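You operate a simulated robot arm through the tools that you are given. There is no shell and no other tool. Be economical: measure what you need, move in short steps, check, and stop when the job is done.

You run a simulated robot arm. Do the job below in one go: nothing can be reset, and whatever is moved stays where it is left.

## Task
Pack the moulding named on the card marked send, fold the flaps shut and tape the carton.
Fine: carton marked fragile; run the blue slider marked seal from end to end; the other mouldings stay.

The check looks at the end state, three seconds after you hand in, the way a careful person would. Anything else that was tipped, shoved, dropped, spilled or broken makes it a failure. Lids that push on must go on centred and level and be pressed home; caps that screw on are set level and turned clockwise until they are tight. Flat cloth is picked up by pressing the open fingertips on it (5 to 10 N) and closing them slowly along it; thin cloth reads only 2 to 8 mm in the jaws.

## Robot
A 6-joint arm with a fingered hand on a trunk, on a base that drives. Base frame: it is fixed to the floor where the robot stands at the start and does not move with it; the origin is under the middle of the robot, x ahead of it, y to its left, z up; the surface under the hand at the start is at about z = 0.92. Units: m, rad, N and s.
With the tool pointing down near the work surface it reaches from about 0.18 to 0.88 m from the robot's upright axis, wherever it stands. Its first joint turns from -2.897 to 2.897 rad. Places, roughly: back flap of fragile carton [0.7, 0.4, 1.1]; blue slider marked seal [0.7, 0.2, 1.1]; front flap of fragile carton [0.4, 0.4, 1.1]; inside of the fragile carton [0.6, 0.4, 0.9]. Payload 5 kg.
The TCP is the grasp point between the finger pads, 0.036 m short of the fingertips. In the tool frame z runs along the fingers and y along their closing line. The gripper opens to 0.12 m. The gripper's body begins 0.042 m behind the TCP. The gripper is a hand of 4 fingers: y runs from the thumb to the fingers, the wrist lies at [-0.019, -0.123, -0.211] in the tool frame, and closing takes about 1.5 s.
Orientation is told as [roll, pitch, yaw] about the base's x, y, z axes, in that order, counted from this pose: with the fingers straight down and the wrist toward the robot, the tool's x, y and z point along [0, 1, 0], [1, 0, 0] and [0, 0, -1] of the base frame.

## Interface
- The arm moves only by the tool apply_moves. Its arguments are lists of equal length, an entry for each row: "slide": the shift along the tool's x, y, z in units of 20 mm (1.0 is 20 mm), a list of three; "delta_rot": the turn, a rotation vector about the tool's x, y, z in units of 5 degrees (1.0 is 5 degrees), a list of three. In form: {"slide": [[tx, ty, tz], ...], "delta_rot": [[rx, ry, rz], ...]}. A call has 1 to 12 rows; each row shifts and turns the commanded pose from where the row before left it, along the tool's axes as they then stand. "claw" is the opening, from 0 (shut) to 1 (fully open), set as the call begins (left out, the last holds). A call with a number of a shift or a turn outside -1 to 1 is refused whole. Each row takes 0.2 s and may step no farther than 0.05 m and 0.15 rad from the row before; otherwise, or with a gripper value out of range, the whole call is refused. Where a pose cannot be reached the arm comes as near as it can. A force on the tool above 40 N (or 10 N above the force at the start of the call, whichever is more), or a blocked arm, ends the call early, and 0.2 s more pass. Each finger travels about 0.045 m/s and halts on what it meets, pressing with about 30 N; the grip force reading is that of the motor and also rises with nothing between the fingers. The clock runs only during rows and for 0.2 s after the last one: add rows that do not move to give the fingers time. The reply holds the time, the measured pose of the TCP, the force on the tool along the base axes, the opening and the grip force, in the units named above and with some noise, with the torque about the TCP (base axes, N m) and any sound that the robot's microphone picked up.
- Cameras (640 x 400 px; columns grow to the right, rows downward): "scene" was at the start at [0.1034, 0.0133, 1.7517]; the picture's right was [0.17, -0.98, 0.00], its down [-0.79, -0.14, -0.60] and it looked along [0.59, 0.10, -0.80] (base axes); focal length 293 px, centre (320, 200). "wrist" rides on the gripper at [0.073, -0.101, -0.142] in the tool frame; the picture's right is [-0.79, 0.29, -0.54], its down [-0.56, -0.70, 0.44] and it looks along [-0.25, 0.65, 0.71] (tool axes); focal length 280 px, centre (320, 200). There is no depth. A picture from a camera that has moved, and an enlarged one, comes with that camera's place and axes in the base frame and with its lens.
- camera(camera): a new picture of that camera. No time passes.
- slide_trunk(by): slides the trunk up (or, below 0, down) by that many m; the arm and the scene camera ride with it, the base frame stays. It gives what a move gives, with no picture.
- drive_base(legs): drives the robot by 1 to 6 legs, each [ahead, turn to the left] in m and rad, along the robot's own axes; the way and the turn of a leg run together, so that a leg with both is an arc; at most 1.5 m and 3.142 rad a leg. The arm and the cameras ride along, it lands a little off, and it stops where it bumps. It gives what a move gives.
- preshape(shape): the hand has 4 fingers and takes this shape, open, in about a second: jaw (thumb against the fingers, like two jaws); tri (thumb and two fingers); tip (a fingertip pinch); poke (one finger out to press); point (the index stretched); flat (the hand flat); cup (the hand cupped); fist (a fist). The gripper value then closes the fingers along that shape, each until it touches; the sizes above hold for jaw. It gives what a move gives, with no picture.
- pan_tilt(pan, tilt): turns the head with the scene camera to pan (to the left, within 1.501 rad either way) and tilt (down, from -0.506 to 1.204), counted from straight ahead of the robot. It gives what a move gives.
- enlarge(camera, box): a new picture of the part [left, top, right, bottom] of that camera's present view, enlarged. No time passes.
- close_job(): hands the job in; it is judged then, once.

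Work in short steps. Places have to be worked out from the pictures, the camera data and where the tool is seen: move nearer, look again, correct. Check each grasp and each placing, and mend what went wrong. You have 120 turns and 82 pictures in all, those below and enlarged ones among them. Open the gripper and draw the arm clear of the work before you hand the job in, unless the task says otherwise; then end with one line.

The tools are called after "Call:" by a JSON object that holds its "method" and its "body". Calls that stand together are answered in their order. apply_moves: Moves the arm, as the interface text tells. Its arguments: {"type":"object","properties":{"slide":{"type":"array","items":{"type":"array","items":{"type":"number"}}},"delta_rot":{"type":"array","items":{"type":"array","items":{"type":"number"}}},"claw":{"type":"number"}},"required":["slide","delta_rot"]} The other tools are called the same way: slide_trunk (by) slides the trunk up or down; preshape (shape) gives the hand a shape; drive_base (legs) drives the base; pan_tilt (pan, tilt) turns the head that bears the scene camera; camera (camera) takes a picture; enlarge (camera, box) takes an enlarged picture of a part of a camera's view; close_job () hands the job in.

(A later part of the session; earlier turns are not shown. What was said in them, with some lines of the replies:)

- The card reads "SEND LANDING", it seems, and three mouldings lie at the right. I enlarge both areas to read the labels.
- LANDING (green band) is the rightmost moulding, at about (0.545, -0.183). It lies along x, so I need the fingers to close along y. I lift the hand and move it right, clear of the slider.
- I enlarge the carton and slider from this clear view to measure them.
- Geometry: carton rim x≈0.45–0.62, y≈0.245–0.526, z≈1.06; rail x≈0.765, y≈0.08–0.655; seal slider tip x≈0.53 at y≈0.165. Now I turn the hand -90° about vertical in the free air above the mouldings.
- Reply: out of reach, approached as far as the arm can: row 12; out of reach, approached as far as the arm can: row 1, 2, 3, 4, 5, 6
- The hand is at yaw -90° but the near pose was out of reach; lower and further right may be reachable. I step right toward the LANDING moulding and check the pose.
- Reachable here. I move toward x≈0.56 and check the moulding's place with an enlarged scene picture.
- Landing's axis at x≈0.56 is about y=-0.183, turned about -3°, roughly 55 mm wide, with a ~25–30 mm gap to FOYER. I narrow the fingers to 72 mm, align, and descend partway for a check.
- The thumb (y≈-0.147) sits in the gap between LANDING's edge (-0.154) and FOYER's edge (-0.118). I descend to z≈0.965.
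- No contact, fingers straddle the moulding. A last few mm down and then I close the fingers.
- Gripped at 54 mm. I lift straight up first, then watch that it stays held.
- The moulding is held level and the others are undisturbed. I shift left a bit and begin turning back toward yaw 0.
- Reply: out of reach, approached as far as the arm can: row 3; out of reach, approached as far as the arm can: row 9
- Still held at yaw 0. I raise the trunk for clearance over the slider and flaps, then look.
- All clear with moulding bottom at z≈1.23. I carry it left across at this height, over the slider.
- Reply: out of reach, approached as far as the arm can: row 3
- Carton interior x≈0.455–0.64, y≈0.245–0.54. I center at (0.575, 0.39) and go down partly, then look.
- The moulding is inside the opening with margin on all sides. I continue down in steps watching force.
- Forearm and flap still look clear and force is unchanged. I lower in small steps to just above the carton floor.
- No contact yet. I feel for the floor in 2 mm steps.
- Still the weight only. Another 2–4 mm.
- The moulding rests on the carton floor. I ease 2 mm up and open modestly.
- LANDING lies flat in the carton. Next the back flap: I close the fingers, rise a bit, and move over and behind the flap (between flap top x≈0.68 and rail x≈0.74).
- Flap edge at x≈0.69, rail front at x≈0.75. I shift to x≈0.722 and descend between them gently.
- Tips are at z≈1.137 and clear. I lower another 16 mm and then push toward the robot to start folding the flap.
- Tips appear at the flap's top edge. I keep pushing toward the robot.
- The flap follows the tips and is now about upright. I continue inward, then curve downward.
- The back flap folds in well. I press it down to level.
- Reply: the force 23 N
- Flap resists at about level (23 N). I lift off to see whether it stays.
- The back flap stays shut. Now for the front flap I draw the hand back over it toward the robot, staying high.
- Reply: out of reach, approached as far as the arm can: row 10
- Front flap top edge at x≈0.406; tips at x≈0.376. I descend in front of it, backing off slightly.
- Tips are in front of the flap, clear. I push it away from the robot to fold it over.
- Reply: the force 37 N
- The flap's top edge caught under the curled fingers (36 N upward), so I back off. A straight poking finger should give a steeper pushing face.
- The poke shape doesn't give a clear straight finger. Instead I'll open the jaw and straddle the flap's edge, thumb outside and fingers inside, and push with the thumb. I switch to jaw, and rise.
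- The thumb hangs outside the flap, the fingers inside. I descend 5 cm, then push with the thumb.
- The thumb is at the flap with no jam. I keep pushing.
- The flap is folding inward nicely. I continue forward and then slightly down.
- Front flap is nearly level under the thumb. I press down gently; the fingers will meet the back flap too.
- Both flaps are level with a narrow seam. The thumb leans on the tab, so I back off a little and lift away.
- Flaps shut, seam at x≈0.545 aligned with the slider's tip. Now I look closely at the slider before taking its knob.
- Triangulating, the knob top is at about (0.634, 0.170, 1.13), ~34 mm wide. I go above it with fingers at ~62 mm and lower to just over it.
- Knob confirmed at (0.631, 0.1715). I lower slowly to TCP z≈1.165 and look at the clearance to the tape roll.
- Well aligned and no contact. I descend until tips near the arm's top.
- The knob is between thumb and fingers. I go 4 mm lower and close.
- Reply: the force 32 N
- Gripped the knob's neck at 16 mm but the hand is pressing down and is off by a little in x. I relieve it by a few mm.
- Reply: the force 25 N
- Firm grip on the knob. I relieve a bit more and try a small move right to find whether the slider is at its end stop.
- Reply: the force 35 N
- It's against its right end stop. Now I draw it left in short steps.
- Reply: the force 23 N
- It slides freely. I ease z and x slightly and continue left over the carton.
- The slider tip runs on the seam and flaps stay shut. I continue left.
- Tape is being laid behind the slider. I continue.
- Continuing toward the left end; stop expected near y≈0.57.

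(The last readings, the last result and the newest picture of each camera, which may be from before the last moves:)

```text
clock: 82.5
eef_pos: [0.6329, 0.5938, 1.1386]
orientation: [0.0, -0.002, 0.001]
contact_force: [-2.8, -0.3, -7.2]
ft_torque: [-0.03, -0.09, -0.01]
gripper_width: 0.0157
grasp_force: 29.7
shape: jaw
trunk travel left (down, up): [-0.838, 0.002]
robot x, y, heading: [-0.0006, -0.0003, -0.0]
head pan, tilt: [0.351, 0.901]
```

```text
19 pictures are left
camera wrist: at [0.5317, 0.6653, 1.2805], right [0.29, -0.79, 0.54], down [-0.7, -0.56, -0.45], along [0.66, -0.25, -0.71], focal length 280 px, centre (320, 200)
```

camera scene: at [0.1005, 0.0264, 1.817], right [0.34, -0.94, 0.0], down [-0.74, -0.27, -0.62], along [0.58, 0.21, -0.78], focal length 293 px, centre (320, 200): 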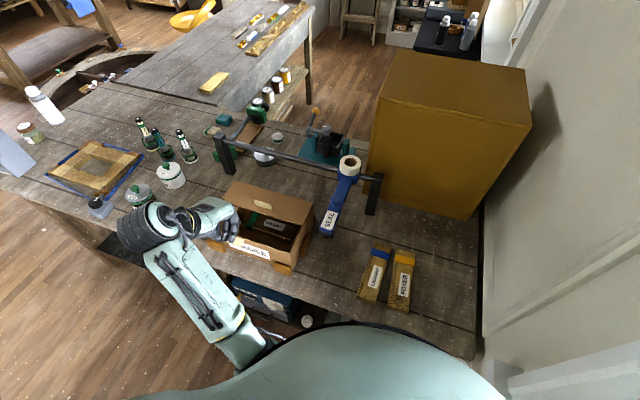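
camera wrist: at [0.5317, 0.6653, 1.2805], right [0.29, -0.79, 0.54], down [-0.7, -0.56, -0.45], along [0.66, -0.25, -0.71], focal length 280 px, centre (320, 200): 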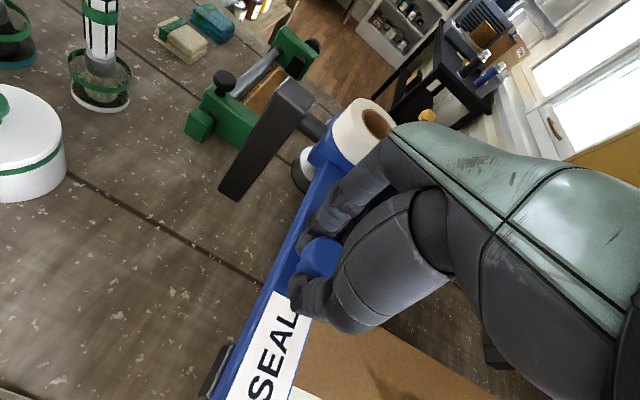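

Still free, past the carton. A little gap remains to the left post; I go on slowly to the stop.

Call:
{"method": "apply_moves", "body": {"slide": [[0.3, 0, 0], [0.3, 0, 0], [0.3, 0, 0], [0.3, 0, 0], [0.3, 0, 0]], "delta_rot": [[0, 0, 0], [0, 0, 0], [0, 0, 0], [0, 0, 0], [0, 0, 0]]}}

Call:
{"method": "camera", "body": {"camera": "wrist"}}

```text
clock: 83.7
eef_pos: [0.627, 0.6088, 1.1393]
orientation: [0.001, -0.001, -0.005]
contact_force: [28.9, -7.2, -10.0]
ft_torque: [-0.02, -0.89, -0.11]
gripper_width: 0.0127
grasp_force: 29.8
shape: jaw
out of reach, approached as far as the arm can: row 2, 3, 4, 5
trunk travel left (down, up): [-0.838, 0.002]
robot x, y, heading: [0.0032, -0.0016, -0.004]
head pan, tilt: [0.351, 0.901]
```

```text
18 pictures are left
camera wrist: at [0.5264, 0.681, 1.282], right [0.28, -0.79, 0.54], down [-0.7, -0.56, -0.44], along [0.65, -0.25, -0.71], focal length 280 px, centre (320, 200)
```

wrist: 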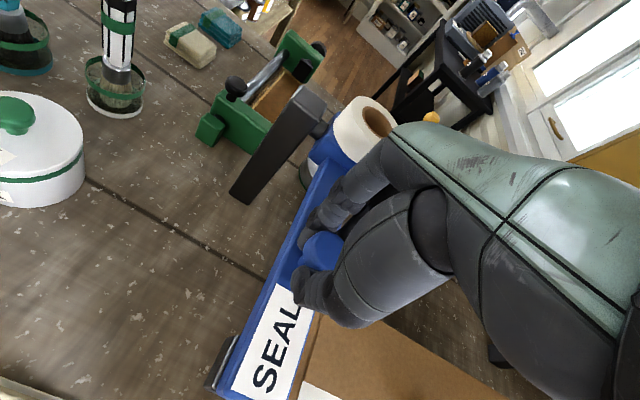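

The arm reached its limit with the slider at y≈0.609 and no stop felt. I'll open, turn the hand 40° around the knob so the wrist points radially toward the robot, and regrip for more reach.

Call:
{"method": "apply_moves", "body": {"slide": [[-0.2, 0.2, -0.1], [0, 0, 0], [0, 0, 0], [0, 0, 0]], "delta_rot": [[0, 0, 0], [0, 0, 0], [0, 0, 0], [0, 0, 0]], "claw": 0.48}}

Call:
{"method": "apply_moves", "body": {"slide": [[0, 0, 0], [0, 0, 0], [0, 0, 0], [0, 0, 0], [0, 0, 0], [0, 0, 0], [0, 0, 0], [0, 0, 0]], "delta_rot": [[0, 0, -1], [0, 0, -1], [0, 0, -1], [0, 0, -1], [0, 0, -1], [0, 0, -1], [0, 0, -1], [0, 0, -1]]}}

Call:
{"method": "camera", "body": {"camera": "wrist"}}

```text
clock: 84.7
eef_pos: [0.6209, 0.6088, 1.1455]
orientation: [0.0, -0.004, -0.002]
contact_force: [0.2, 0.0, -0.4]
ft_torque: [-0.02, -0.02, -0.02]
gripper_width: 0.0575
grasp_force: 0.1
shape: jaw
trunk travel left (down, up): [-0.838, 0.002]
robot x, y, heading: [-0.0008, 0.0018, 0.003]
head pan, tilt: [0.351, 0.901]
```

```text
clock: 86.5
eef_pos: [0.6229, 0.6065, 1.1444]
orientation: [-0.001, -0.004, 0.699]
contact_force: [0.5, 0.2, 0.1]
ft_torque: [0.02, 0.03, 0.01]
gripper_width: 0.0571
grasp_force: 0.1
shape: jaw
trunk travel left (down, up): [-0.838, 0.002]
robot x, y, heading: [-0.0032, -0.0008, -0.002]
head pan, tilt: [0.351, 0.901]
```

```text
17 pictures are left
camera wrist: at [0.4984, 0.5964, 1.2862], right [0.73, -0.42, 0.54], down [-0.17, -0.88, -0.44], along [0.67, 0.23, -0.71], focal length 280 px, centre (320, 200)
```

wrist: 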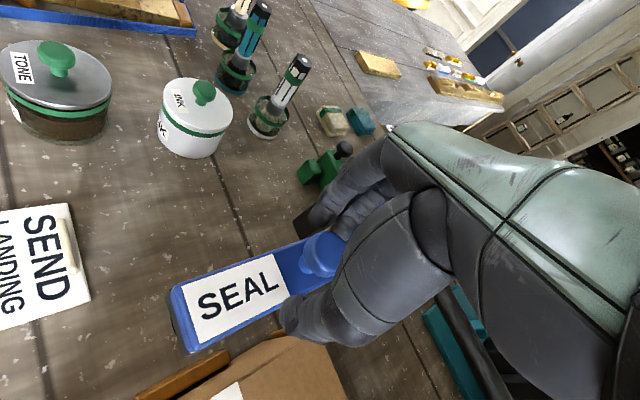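

Knob lies within the jaws. I align, lower 5 mm and close.

Call:
{"method": "apply_moves", "body": {"slide": [[-0.2, 0.3, 0.2], [0, 0, 0], [0, 0, 0], [0, 0, 0], [0, 0, 0], [0, 0, 0], [0, 0, 0]], "delta_rot": [[0, 0, 0], [0, 0, 0], [0, 0, 0], [0, 0, 0], [0, 0, 0], [0, 0, 0], [0, 0, 0]], "claw": 0}}

Call:
{"method": "apply_moves", "body": {"slide": [[0.23, 0.19, 0], [0.23, 0.19, 0], [0.23, 0.19, 0], [0, 0, 0]], "delta_rot": [[0, 0, 0], [0, 0, 0], [0, 0, 0], [0, 0, 0]]}}

```text
clock: 88.1
eef_pos: [0.6292, 0.6074, 1.1381]
orientation: [-0.003, 0.001, 0.699]
contact_force: [-4.7, -5.3, -7.4]
ft_torque: [-0.13, 0.12, 0.05]
gripper_width: 0.0155
grasp_force: 30.0
shape: jaw
trunk travel left (down, up): [-0.838, 0.002]
robot x, y, heading: [-0.0009, 0.0, -0.001]
head pan, tilt: [0.351, 0.901]
```

```text
clock: 88.8
eef_pos: [0.632, 0.6106, 1.1383]
orientation: [-0.013, 0.013, 0.691]
contact_force: [-6.5, -23.2, 9.3]
ft_torque: [-0.66, 0.52, -0.04]
gripper_width: 0.0176
grasp_force: 30.9
shape: jaw
trunk travel left (down, up): [-0.838, 0.002]
robot x, y, heading: [0.0008, 0.0023, -0.003]
head pan, tilt: [0.351, 0.901]
stopped in row 3: the force on the tool passed its limit at 42 N (the readings are from after the stop); the commanded pose is now the measured one
```

The slider hit its left end stop (42 N at y≈0.611). I open and lift straight up, then check the result.

Call:
{"method": "apply_moves", "body": {"slide": [[0, 0, 0], [0, 0, 0], [0, 0, 0], [0, 0, 0], [0, 0, 0]], "delta_rot": [[0, 0, 0], [0, 0, 0], [0, 0, 0], [0, 0, 0], [0, 0, 0]], "claw": 0.5}}

Call:
{"method": "apply_moves", "body": {"slide": [[0, 0, -0.5], [0, 0, -1], [0, 0, -1], [0, -0.5, -1], [0, -1, -0.5], [0, -1, 0], [0, -1, 0], [0, -1, 0]], "delta_rot": [[0, 0, 0], [0, 0, 0], [0, 0, 0], [0, 0, 0], [0, 0, 0], [0, 0, 0], [0, 0, 0], [0, 0, 0]]}}

Call:
{"method": "camera", "body": {"camera": "scene"}}

Call:
{"method": "camera", "body": {"camera": "wrist"}}

```text
clock: 90.0
eef_pos: [0.6296, 0.6162, 1.1379]
orientation: [-0.01, 0.007, 0.694]
contact_force: [2.9, 1.0, 15.3]
ft_torque: [-0.35, 0.42, 0.02]
gripper_width: 0.0578
grasp_force: 0.0
shape: jaw
trunk travel left (down, up): [-0.838, 0.002]
robot x, y, heading: [0.0029, 0.0016, 0.001]
head pan, tilt: [0.351, 0.901]
```

```text
clock: 91.8
eef_pos: [0.5605, 0.56, 1.2179]
orientation: [-0.008, 0.01, 0.692]
contact_force: [-0.2, 0.1, -0.6]
ft_torque: [0.01, 0.0, 0.03]
gripper_width: 0.0598
grasp_force: 0.0
shape: jaw
trunk travel left (down, up): [-0.838, 0.002]
robot x, y, heading: [0.0007, -0.0002, -0.002]
head pan, tilt: [0.351, 0.901]
```

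```text
16 pictures are left
camera scene: at [0.1005, 0.0251, 1.817], right [0.34, -0.94, 0.0], down [-0.74, -0.27, -0.62], along [0.58, 0.21, -0.78], focal length 293 px, centre (320, 200)
```

scene: 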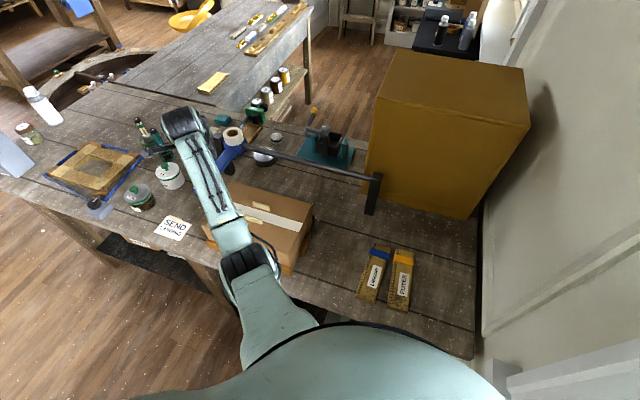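

```text
15 pictures are left
camera wrist: at [0.4377, 0.5524, 1.36], right [0.73, -0.42, 0.55], down [-0.18, -0.88, -0.43], along [0.66, 0.21, -0.72], focal length 280 px, centre (320, 200)
```

wrist: 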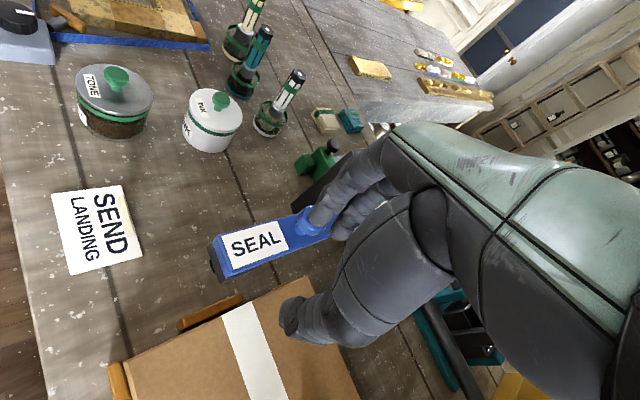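

The tape runs the full seam and the slider is at its left end. I draw the hand back to the right and clear, turning the wrist straight.

Call:
{"method": "apply_moves", "body": {"slide": [[-0.77, -0.64, 0], [-0.77, -0.64, 0], [-0.77, -0.64, 0], [-0.77, -0.64, 0], [0, 0, 0], [0, 0, 0], [0, 0, 0], [0, 0, 0], [0, 0, 0], [0, 0, 0], [0, 0, 0], [0, 0, 0]], "delta_rot": [[0, 0, 0], [0, 0, 0], [0, 0, 0], [0, 0, 0], [0, 0, 1], [0, 0, 1], [0, 0, 1], [0, 0, 1], [0, 0, 1], [0, 0, 1], [0, 0, 1], [0, 0, 1]]}}

Call:
{"method": "apply_moves", "body": {"slide": [[-1, 0, 0], [-1, 0, 0], [-1, 0, 0], [-1, 0, 0], [-1, 0, 0], [-1, 0, 0], [-1, 0, 0], [-1, 0, 0], [-1, 0, 0], [-1, 0, 0], [-1, 0, 0], [-1, 0, 0]], "delta_rot": [[0, 0, 0], [0, 0, 0], [0, 0, 0], [0, 0, 0], [0, 0, 0], [0, 0, 0], [0, 0, 0], [0, 0, 0], [0, 0, 0], [0, 0, 0], [0, 0, 0], [0, 0, 0]]}}

Call:
{"method": "apply_moves", "body": {"slide": [[-1, 0, 0], [-1, 0, 0], [-1, 0, 0], [-1, 0, 0], [-1, 0, 0], [-1, 0, 0], [-1, 0, 0], [-1, 0, 0]], "delta_rot": [[0, 0, 0], [0, 0, 0], [0, 0, 0], [0, 0, 0], [0, 0, 0], [0, 0, 0], [0, 0, 0], [0, 0, 0]]}}

Call:
{"method": "camera", "body": {"camera": "scene"}}

Call:
{"method": "enlarge", "body": {"camera": "scene", "box": [150, 100, 400, 290]}}

```text
clock: 94.4
eef_pos: [0.5624, 0.4803, 1.2179]
orientation: [-0.013, 0.002, -0.008]
contact_force: [-0.5, 0.1, 0.5]
ft_torque: [-0.01, -0.01, -0.01]
gripper_width: 0.0598
grasp_force: 0.0
shape: jaw
trunk travel left (down, up): [-0.838, 0.002]
robot x, y, heading: [-0.0004, 0.0036, -0.006]
head pan, tilt: [0.351, 0.901]
```

```text
clock: 97.0
eef_pos: [0.561, 0.2385, 1.2215]
orientation: [-0.014, 0.004, -0.005]
contact_force: [1.3, -0.6, 0.5]
ft_torque: [0.0, -0.02, 0.02]
gripper_width: 0.0599
grasp_force: 0.0
shape: jaw
trunk travel left (down, up): [-0.838, 0.002]
robot x, y, heading: [-0.001, -0.0009, -0.006]
head pan, tilt: [0.351, 0.901]
```

```text
clock: 98.8
eef_pos: [0.5599, 0.0782, 1.2237]
orientation: [-0.015, 0.001, -0.006]
contact_force: [-0.4, 1.4, -0.6]
ft_torque: [-0.05, -0.01, -0.03]
gripper_width: 0.0598
grasp_force: 0.1
shape: jaw
trunk travel left (down, up): [-0.838, 0.002]
robot x, y, heading: [0.0021, 0.0011, -0.002]
head pan, tilt: [0.351, 0.901]
```

```text
14 pictures are left
camera scene: at [0.1016, 0.0248, 1.8169], right [0.34, -0.94, 0.0], down [-0.74, -0.27, -0.62], along [0.58, 0.21, -0.78], focal length 293 px, centre (320, 200)
```

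scene: 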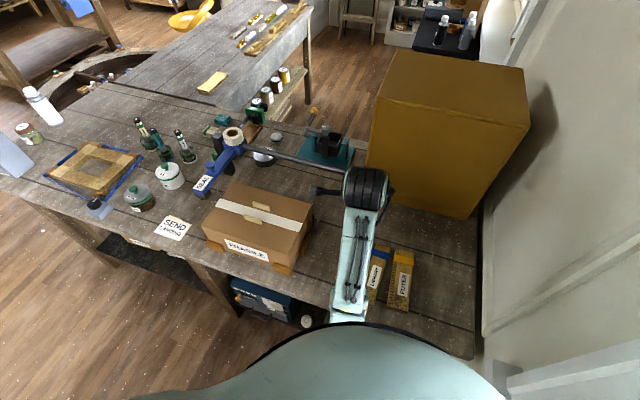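

```text
2.11 times, centred on (275, 195) of scene
camera zoom: at [0.1016, 0.0248, 1.8169], right [0.34, -0.94, 0.0], down [-0.74, -0.27, -0.62], along [0.58, 0.21, -0.78], focal length 616 px, centre (415, 210)
```

zoom: 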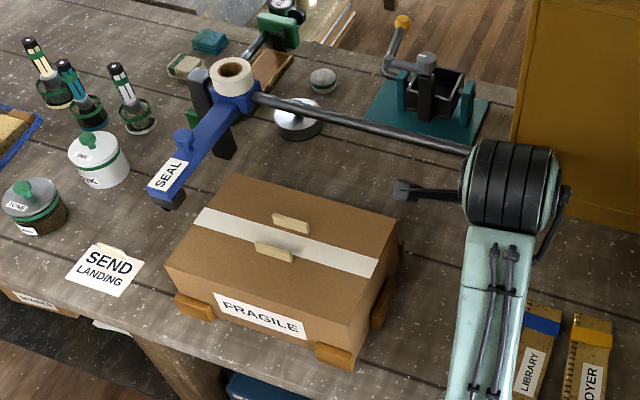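

The carton is shut and taped across its full width, the slider rests at its left end, and everything else is undisturbed. I open the gripper fully and hand in.

Call:
{"method": "apply_moves", "body": {"slide": [[0, 0, 0], [0, 0, 0], [0, 0, 0], [0, 0, 0]], "delta_rot": [[0, 0, 0], [0, 0, 0], [0, 0, 0], [0, 0, 0]], "claw": 1}}

Call:
{"method": "close_job", "body": {}}

```text
clock: 99.8
eef_pos: [0.5591, 0.0812, 1.2227]
orientation: [-0.014, 0.002, -0.005]
contact_force: [-0.2, 0.0, -1.3]
ft_torque: [-0.04, 0.01, 0.02]
gripper_width: 0.1194
grasp_force: 0.1
shape: jaw
trunk travel left (down, up): [-0.838, 0.002]
robot x, y, heading: [0.0001, -0.0001, -0.002]
head pan, tilt: [0.351, 0.901]
```

```text
The job is handed in.
```

The LANDING moulding is in the fragile carton, both flaps are shut, the seal slider was run from its right stop to its left stop with tape along the whole seam, the LIBRARY and FOYER mouldings were left in place, and the job is handed in.
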